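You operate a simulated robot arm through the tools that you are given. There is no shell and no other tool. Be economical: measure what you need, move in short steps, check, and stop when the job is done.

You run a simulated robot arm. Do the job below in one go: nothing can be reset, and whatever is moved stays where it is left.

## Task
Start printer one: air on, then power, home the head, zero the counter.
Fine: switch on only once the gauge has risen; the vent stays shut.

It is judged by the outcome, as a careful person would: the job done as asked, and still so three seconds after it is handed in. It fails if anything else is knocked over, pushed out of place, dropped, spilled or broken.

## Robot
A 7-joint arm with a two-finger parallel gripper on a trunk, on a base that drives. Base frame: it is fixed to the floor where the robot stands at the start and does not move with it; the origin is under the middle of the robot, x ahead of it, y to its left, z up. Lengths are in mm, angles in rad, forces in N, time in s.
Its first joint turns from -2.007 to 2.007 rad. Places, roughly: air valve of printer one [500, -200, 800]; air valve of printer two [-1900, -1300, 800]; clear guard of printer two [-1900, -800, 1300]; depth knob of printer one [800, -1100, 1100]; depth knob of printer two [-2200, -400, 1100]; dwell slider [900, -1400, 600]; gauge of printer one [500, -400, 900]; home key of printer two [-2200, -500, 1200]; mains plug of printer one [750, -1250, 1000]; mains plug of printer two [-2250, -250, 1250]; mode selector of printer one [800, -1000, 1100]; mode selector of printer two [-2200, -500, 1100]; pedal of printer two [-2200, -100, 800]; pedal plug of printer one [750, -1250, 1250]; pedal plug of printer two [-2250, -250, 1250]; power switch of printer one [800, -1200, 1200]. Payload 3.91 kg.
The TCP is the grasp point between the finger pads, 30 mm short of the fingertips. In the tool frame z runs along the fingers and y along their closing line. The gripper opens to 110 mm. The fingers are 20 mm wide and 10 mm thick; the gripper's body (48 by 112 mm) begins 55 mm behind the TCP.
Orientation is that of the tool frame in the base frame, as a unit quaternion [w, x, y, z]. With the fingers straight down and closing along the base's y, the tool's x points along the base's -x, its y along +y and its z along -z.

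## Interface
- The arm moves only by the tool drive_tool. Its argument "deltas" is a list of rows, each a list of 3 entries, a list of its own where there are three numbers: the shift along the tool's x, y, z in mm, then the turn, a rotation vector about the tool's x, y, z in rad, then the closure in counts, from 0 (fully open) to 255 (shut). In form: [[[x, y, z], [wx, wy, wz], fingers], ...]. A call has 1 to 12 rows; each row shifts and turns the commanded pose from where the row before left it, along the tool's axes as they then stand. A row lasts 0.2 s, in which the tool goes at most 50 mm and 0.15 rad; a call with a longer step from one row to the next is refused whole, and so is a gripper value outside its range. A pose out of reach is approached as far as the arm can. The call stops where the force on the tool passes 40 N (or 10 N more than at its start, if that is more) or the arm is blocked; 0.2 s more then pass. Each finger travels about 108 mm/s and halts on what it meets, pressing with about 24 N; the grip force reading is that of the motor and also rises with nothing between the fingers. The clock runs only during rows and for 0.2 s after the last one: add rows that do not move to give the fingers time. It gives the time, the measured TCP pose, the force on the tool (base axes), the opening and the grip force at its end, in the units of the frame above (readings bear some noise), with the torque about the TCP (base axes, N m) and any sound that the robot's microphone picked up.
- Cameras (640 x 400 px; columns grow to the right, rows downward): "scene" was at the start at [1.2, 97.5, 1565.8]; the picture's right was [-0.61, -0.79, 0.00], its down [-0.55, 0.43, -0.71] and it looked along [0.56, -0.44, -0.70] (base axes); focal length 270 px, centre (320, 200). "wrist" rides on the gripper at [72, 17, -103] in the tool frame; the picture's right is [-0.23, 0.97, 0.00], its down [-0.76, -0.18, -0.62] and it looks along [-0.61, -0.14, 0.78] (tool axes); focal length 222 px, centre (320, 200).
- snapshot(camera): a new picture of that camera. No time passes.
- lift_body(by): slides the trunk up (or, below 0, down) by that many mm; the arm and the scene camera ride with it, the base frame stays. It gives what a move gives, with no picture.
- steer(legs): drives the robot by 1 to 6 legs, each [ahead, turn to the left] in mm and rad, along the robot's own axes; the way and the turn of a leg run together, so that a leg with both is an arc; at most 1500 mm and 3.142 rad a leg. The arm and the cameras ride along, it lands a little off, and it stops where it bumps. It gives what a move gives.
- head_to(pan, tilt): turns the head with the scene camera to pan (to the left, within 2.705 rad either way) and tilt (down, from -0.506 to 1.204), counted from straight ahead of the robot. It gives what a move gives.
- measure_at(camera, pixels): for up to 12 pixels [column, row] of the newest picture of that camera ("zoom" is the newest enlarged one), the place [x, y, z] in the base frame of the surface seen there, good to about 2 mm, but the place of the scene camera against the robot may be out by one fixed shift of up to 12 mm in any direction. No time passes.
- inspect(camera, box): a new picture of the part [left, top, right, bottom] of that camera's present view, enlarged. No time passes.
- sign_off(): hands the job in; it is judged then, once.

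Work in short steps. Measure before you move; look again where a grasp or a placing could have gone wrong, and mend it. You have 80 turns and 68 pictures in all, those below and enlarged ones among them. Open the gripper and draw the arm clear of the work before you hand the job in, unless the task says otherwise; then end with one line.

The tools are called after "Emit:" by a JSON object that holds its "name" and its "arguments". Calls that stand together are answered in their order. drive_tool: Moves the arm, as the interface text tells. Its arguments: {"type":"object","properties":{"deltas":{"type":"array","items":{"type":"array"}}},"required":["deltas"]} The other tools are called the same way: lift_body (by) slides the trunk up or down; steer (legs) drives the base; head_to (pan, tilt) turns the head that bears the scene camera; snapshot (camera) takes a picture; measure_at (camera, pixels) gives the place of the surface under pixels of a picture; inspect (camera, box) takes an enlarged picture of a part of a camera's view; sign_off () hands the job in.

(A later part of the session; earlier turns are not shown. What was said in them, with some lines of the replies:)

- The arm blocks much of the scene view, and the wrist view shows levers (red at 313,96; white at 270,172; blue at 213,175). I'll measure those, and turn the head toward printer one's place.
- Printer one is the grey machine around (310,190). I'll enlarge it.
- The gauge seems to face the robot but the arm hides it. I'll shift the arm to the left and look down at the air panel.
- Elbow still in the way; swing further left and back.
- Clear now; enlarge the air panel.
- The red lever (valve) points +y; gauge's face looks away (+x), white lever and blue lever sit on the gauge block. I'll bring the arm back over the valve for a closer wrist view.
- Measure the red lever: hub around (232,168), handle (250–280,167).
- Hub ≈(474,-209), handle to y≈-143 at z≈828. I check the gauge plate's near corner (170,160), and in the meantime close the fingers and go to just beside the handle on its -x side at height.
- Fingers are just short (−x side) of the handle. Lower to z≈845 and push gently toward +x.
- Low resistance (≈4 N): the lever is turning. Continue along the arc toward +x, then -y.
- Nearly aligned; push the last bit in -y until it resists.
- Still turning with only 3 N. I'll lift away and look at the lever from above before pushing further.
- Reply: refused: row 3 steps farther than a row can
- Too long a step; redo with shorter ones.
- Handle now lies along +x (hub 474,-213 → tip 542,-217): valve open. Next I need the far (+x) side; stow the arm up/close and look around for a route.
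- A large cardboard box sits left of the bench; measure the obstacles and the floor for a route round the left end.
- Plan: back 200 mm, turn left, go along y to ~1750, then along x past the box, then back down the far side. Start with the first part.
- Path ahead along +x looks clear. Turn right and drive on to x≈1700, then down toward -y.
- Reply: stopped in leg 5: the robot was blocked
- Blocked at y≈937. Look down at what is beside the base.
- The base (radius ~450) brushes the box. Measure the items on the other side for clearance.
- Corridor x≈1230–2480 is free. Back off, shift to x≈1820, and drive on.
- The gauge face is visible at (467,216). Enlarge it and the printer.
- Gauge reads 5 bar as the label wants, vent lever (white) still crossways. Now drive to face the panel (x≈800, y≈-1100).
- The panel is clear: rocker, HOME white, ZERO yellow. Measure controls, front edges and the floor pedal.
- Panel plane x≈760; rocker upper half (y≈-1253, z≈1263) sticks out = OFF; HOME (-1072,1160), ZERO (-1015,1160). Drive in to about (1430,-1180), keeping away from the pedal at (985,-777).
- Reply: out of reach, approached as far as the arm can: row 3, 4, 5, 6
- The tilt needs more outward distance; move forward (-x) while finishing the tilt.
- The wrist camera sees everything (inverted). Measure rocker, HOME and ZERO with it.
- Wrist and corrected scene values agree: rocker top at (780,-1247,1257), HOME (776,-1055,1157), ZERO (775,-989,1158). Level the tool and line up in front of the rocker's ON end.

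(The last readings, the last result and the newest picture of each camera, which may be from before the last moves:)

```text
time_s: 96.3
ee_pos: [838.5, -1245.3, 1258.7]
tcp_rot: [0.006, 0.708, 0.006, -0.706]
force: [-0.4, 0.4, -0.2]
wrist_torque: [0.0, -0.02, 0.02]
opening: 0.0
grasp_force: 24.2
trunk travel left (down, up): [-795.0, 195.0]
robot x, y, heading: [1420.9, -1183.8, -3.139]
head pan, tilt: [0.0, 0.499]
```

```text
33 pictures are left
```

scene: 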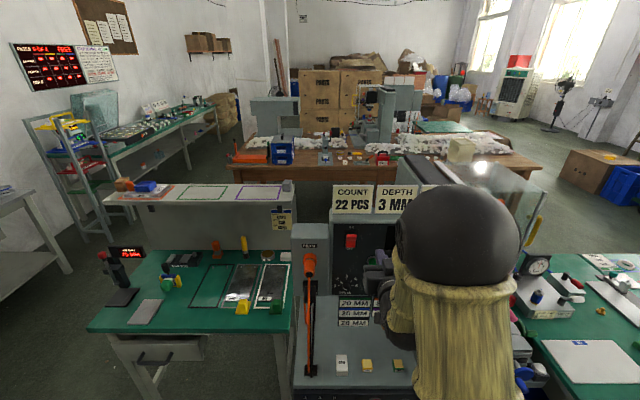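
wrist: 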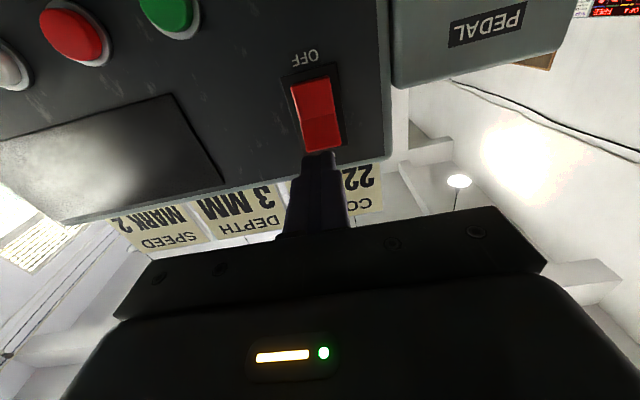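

Aligned with the ON end. Push in slowly.

Emit:
{"name": "drive_tool", "arguments": {"deltas": [[[0, 0, 10], [0, 0, 0], 255], [[0, 0, 10], [0, 0, 0], 255], [[0, 0, 6], [0, 0, 0], 255], [[0, 0, 5], [0, 0, 0], 255], [[0, 0, 5], [0, 0, 0], 255], [[0, 0, 4], [0, 0, 0], 255]]}}

Emit:
{"name": "drive_tool", "arguments": {"deltas": [[[0, 0, -20], [0, 0, 0], 255], [[0, 0, -30], [0, 0, 0], 255], [[0, 0, 0], [0, 0, 0], 255]]}}

Emit:
{"name": "snapshot", "arguments": {"camera": "wrist"}}

```text
time_s: 97.9
ee_pos: [804.6, -1246.3, 1259.7]
tcp_rot: [0.005, 0.71, 0.005, -0.704]
force: [28.2, 1.2, 5.1]
wrist_torque: [0.06, 0.18, -0.22]
opening: 0.0
grasp_force: 24.4
trunk travel left (down, up): [-795.0, 195.0]
robot x, y, heading: [1422.0, -1184.0, -3.132]
head pan, tilt: [0.0, 0.499]
stopped in row 6: the force on the tool passed its limit (the readings are from after the stop); the commanded pose is now the measured one
```

```text
time_s: 98.7
ee_pos: [847.8, -1245.9, 1256.6]
tcp_rot: [0.006, 0.712, 0.006, -0.702]
force: [1.2, -0.2, -0.3]
wrist_torque: [-0.01, -0.01, 0.0]
opening: 0.1
grasp_force: 24.1
trunk travel left (down, up): [-795.0, 195.0]
robot x, y, heading: [1425.5, -1184.5, -3.139]
head pan, tilt: [0.0, 0.499]
```

```text
32 pictures are left
```

wrist: 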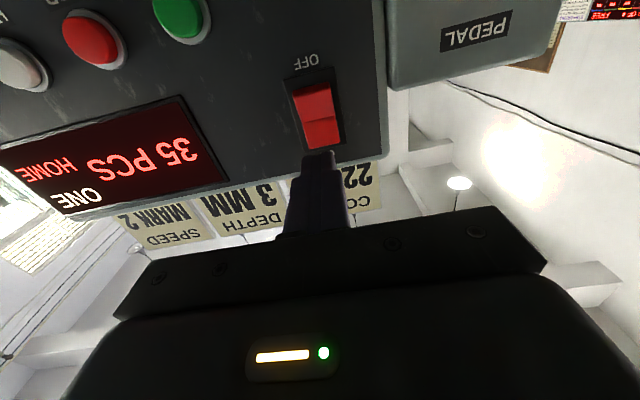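

Power is on: display shows "ONE … 35 PCS … HOME". Move over to the HOME key.

Emit:
{"name": "drive_tool", "arguments": {"deltas": [[[20, -38, 0], [0, 0, 0], 255], [[20, -38, 0], [0, 0, 0], 255], [[20, -38, 0], [0, -0.01, 0], 255], [[20, -38, 0], [0, 0, 0], 255], [[20, -38, 0], [0, 0, 0], 255], [[0, 0, 0], [0, 0, 0], 255]]}}

Emit:
{"name": "snapshot", "arguments": {"camera": "wrist"}}

```text
time_s: 100.1
ee_pos: [845.4, -1055.2, 1155.5]
tcp_rot: [0.006, 0.709, 0.006, -0.705]
force: [0.1, 0.1, 0.3]
wrist_torque: [0.01, 0.0, 0.02]
opening: 0.0
grasp_force: 23.3
trunk travel left (down, up): [-795.0, 195.0]
robot x, y, heading: [1420.8, -1182.0, -3.138]
head pan, tilt: [0.0, 0.499]
```

```text
31 pictures are left
```

wrist: 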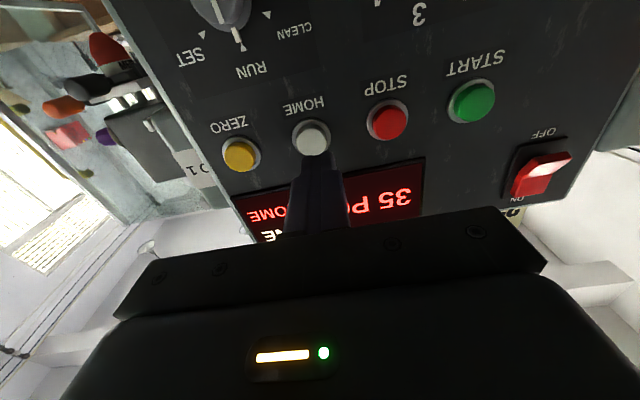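

Emit:
{"name": "measure_at", "arguments": {"camera": "wrist", "pixels": [[313, 137], [240, 154], [300, 130], [325, 133]]}}

Emit:
{"name": "inspect", "arguments": {"camera": "scene", "box": [320, 170, 560, 320]}}

```text
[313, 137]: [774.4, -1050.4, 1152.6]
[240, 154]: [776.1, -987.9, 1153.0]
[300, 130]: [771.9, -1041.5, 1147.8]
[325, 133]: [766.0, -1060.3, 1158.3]
```

```text
2.67 times, centred on (440, 245) of scene
```

zoom: 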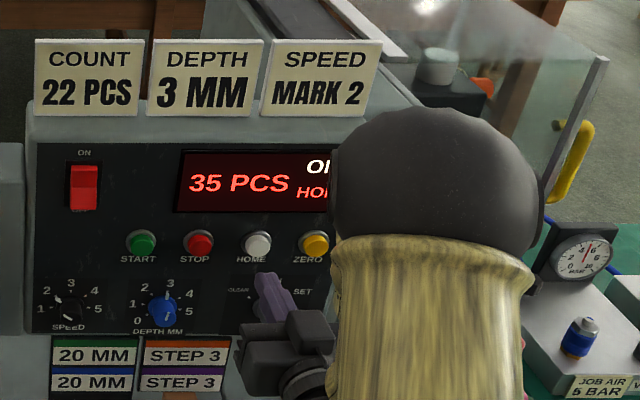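

Finger lined up with HOME (y≈-1051). Press it.

Emit:
{"name": "drive_tool", "arguments": {"deltas": [[[0, -4, 12], [0, 0, 0], 255], [[0, 0, 12], [0, 0, 0], 255], [[0, 0, 10], [0, 0, 0], 255], [[0, 0, 5], [0, 0, 0], 255], [[0, 0, 3], [0, 0, 0], 255], [[0, 0, 3], [0, 0, 0], 255], [[0, 0, 2], [0, 0, 0], 255]]}}

Emit:
{"name": "drive_tool", "arguments": {"deltas": [[[0, 0, -20], [0, 0, 0], 255], [[0, 0, -25], [0, 0, 0], 255], [[0, 0, 0], [0, 0, 0], 255]]}}

Emit:
{"name": "snapshot", "arguments": {"camera": "wrist"}}

Emit:
{"name": "inspect", "arguments": {"camera": "scene", "box": [320, 170, 560, 320]}}

```text
time_s: 101.7
ee_pos: [801.3, -1053.4, 1156.2]
tcp_rot: [0.006, 0.709, 0.006, -0.705]
force: [11.1, -1.7, -3.0]
wrist_torque: [-0.04, -0.05, 0.02]
opening: 0.0
grasp_force: 24.5
trunk travel left (down, up): [-795.0, 195.0]
robot x, y, heading: [1421.9, -1182.8, -3.141]
head pan, tilt: [0.0, 0.499]
heard: click
```

```text
time_s: 102.5
ee_pos: [844.3, -1051.8, 1157.0]
tcp_rot: [0.004, 0.709, 0.005, -0.705]
force: [-1.2, -1.1, -0.9]
wrist_torque: [-0.03, -0.03, -0.02]
opening: 0.0
grasp_force: 23.6
trunk travel left (down, up): [-795.0, 195.0]
robot x, y, heading: [1423.5, -1187.0, -3.139]
head pan, tilt: [0.0, 0.499]
```

```text
29 pictures are left
```

wrist: 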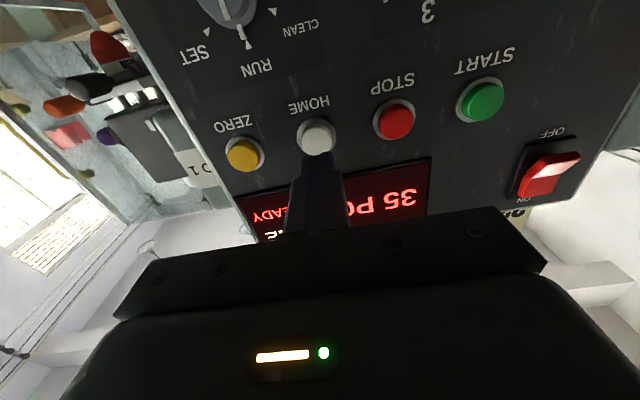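

```text
2.67 times, centred on (440, 245) of scene
```

zoom: 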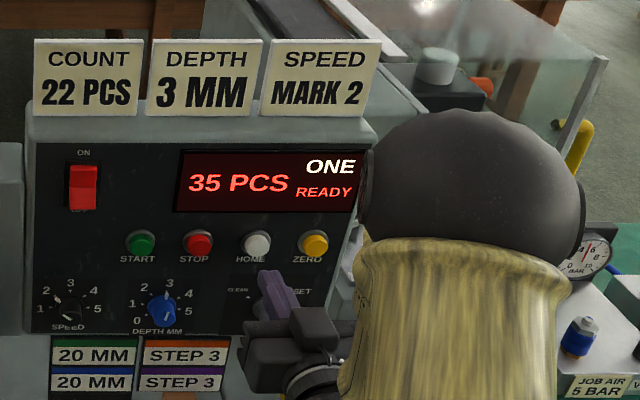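

Display says READY: homed. Now move 63 mm over to ZERO and press it.

Emit:
{"name": "drive_tool", "arguments": {"deltas": [[[0, -32, 0], [0, 0, 0], 255], [[2, -32, 0], [0, 0, 0], 255], [[0, 0, 0], [0, 0, 0], 255]]}}

Emit:
{"name": "drive_tool", "arguments": {"deltas": [[[0, 0, 12], [0, 0, 0], 255], [[0, 0, 12], [0, 0, 0], 255], [[0, 0, 10], [0, 0, 0], 255], [[0, 0, 5], [0, 0, 0], 255], [[0, 0, 3], [0, 0, 0], 255], [[0, 0, 3], [0, 0, 0], 255], [[0, 0, 2], [0, 0, 0], 255]]}}

Emit:
{"name": "drive_tool", "arguments": {"deltas": [[[0, 0, -20], [0, 0, 0], 255], [[0, 0, -25], [0, 0, 0], 255], [[0, 0, 0], [0, 0, 0], 255]]}}

Emit:
{"name": "inspect", "arguments": {"camera": "scene", "box": [320, 170, 560, 320]}}

```text
time_s: 103.3
ee_pos: [843.4, -987.9, 1154.3]
tcp_rot: [0.006, 0.709, 0.006, -0.705]
force: [-0.5, -0.1, 0.4]
wrist_torque: [0.01, -0.01, -0.02]
opening: 0.0
grasp_force: 23.7
trunk travel left (down, up): [-795.0, 195.0]
robot x, y, heading: [1423.9, -1185.5, -3.14]
head pan, tilt: [0.0, 0.499]
```

```text
time_s: 104.9
ee_pos: [799.3, -988.9, 1154.1]
tcp_rot: [0.005, 0.709, 0.005, -0.705]
force: [27.4, -5.8, -5.9]
wrist_torque: [-0.02, -0.1, 0.12]
opening: 0.1
grasp_force: 23.6
trunk travel left (down, up): [-795.0, 195.0]
robot x, y, heading: [1421.6, -1181.0, -3.141]
head pan, tilt: [0.0, 0.499]
heard: click
```

```text
time_s: 105.7
ee_pos: [840.5, -988.1, 1154.4]
tcp_rot: [0.006, 0.708, 0.007, -0.706]
force: [-0.2, -0.3, 0.4]
wrist_torque: [-0.03, -0.02, 0.0]
opening: 0.0
grasp_force: 24.3
trunk travel left (down, up): [-795.0, 195.0]
robot x, y, heading: [1425.1, -1181.3, -3.139]
head pan, tilt: [0.0, 0.499]
```

```text
2.67 times, centred on (440, 245) of scene
```

zoom: 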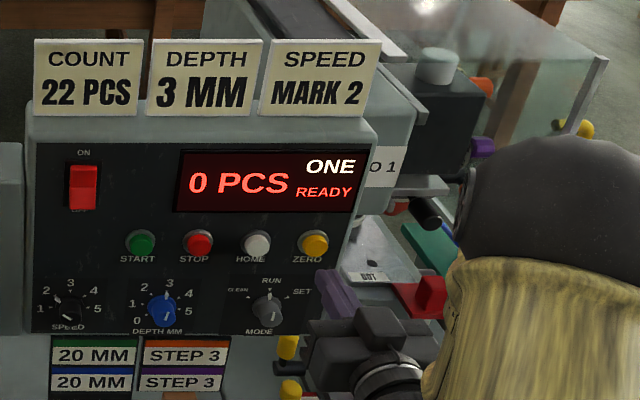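

Counter reads 0 PCS, READY. Back the robot off, open the gripper, and check panel, gauge and vent once more.

Emit:
{"name": "steer", "arguments": {"legs": [[-350, 0]]}}

Emit:
{"name": "drive_tool", "arguments": {"deltas": [[[0, 0, 0], [0, 0, 0], 0], [[0, 0, 0], [0, 0, 0], 0], [[0, 0, 0], [0, 0, 0], 0]]}}

Emit:
{"name": "head_to", "arguments": {"pan": -0.35, "tilt": 0.5}}

Emit:
{"name": "snapshot", "arguments": {"camera": "scene"}}

```text
time_s: 107.9
ee_pos: [1190.7, -987.1, 1155.0]
tcp_rot: [0.006, 0.708, 0.006, -0.706]
force: [-0.8, 0.9, -0.5]
wrist_torque: [-0.01, -0.03, -0.01]
opening: 0.0
grasp_force: 24.1
trunk travel left (down, up): [-795.0, 195.0]
robot x, y, heading: [1770.1, -1183.6, -3.14]
head pan, tilt: [0.0, 0.499]
```

```text
time_s: 108.7
ee_pos: [1190.3, -988.4, 1153.8]
tcp_rot: [0.006, 0.709, 0.006, -0.706]
force: [-0.7, -0.4, 0.6]
wrist_torque: [-0.02, 0.0, 0.0]
opening: 109.9
grasp_force: 0.0
trunk travel left (down, up): [-795.0, 195.0]
robot x, y, heading: [1773.7, -1180.7, -3.142]
head pan, tilt: [0.0, 0.499]
```

```text
time_s: 109.6
ee_pos: [1190.5, -988.4, 1154.4]
tcp_rot: [0.006, 0.708, 0.006, -0.706]
force: [-1.4, 0.2, -0.6]
wrist_torque: [-0.01, 0.03, 0.02]
opening: 110.0
grasp_force: 0.0
trunk travel left (down, up): [-795.0, 195.0]
robot x, y, heading: [1777.4, -1183.6, -3.143]
head pan, tilt: [-0.351, 0.499]
```

```text
26 pictures are left
```

scene: 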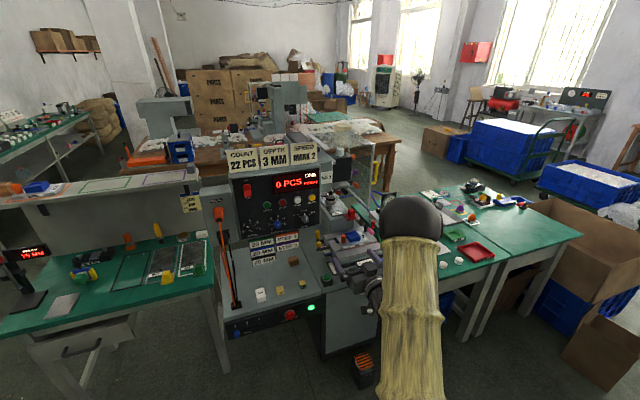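

Panel 0 PCS/READY. Check the gauge and the box I brushed.

Emit:
{"name": "head_to", "arguments": {"pan": -0.9, "tilt": 0.6}}

Emit:
{"name": "snapshot", "arguments": {"camera": "scene"}}

Emit:
{"name": "inspect", "arguments": {"camera": "scene", "box": [120, 130, 280, 230]}}

```text
time_s: 110.5
ee_pos: [1191.4, -988.1, 1153.8]
tcp_rot: [0.005, 0.708, 0.006, -0.706]
force: [-0.1, -0.8, 0.0]
wrist_torque: [-0.02, 0.04, 0.01]
opening: 110.2
grasp_force: 0.0
trunk travel left (down, up): [-795.0, 195.0]
robot x, y, heading: [1772.7, -1183.0, -3.139]
head pan, tilt: [-0.901, 0.6]
```

```text
25 pictures are left
```

scene: 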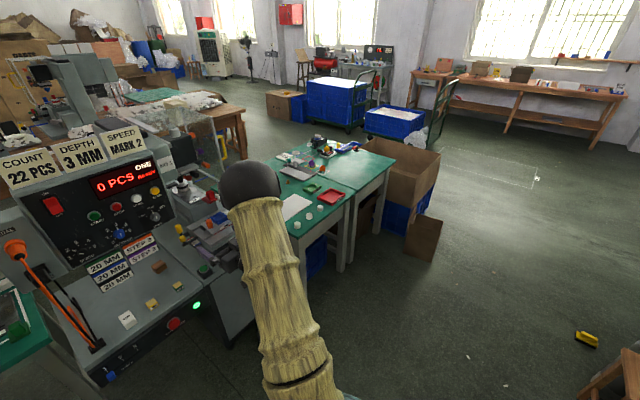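

```text
4.00 times, centred on (200, 180) of scene
```

zoom: 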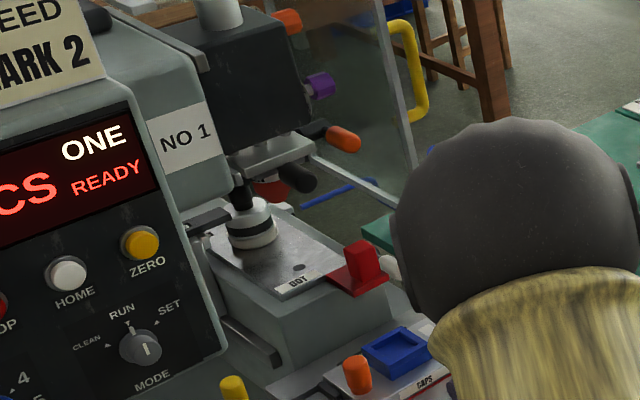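

Compare the box rim with its first measured corner (≈1214, 655, 632).

Emit:
{"name": "measure_at", "arguments": {"camera": "scene", "pixels": [[440, 153], [388, 168], [413, 207], [408, 250], [440, 222], [400, 215]]}}

Emit:
{"name": "inspect", "arguments": {"camera": "scene", "box": [360, 120, 480, 280]}}

```text
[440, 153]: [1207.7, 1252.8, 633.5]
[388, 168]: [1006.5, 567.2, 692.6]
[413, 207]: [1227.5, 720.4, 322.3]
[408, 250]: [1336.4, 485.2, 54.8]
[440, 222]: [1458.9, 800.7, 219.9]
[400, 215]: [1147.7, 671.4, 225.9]
```

```text
2.50 times, centred on (420, 200) of scene
```

zoom: 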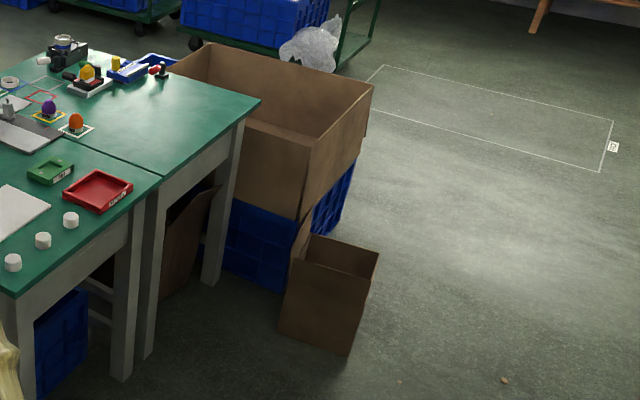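

The big box is where it was and the small one near the bump is upright. The gauge held about 5 bar after homing, and I have not touched the vent. The arm is clear and the gripper is open, so I'm handing in.

Emit:
{"name": "sign_off", "arguments": {}}

```text
The job is handed in.
```

Printer one is started: the air was on and the gauge at 5 bar before I switched on. The head is homed (READY), the counter reads 0 PCS and the vent is still shut. On the way round the base bumped something near the cardboard boxes by the bench. The large box hasn't moved and the small one is upright, but I can't rule out that the small one shifted slightly.
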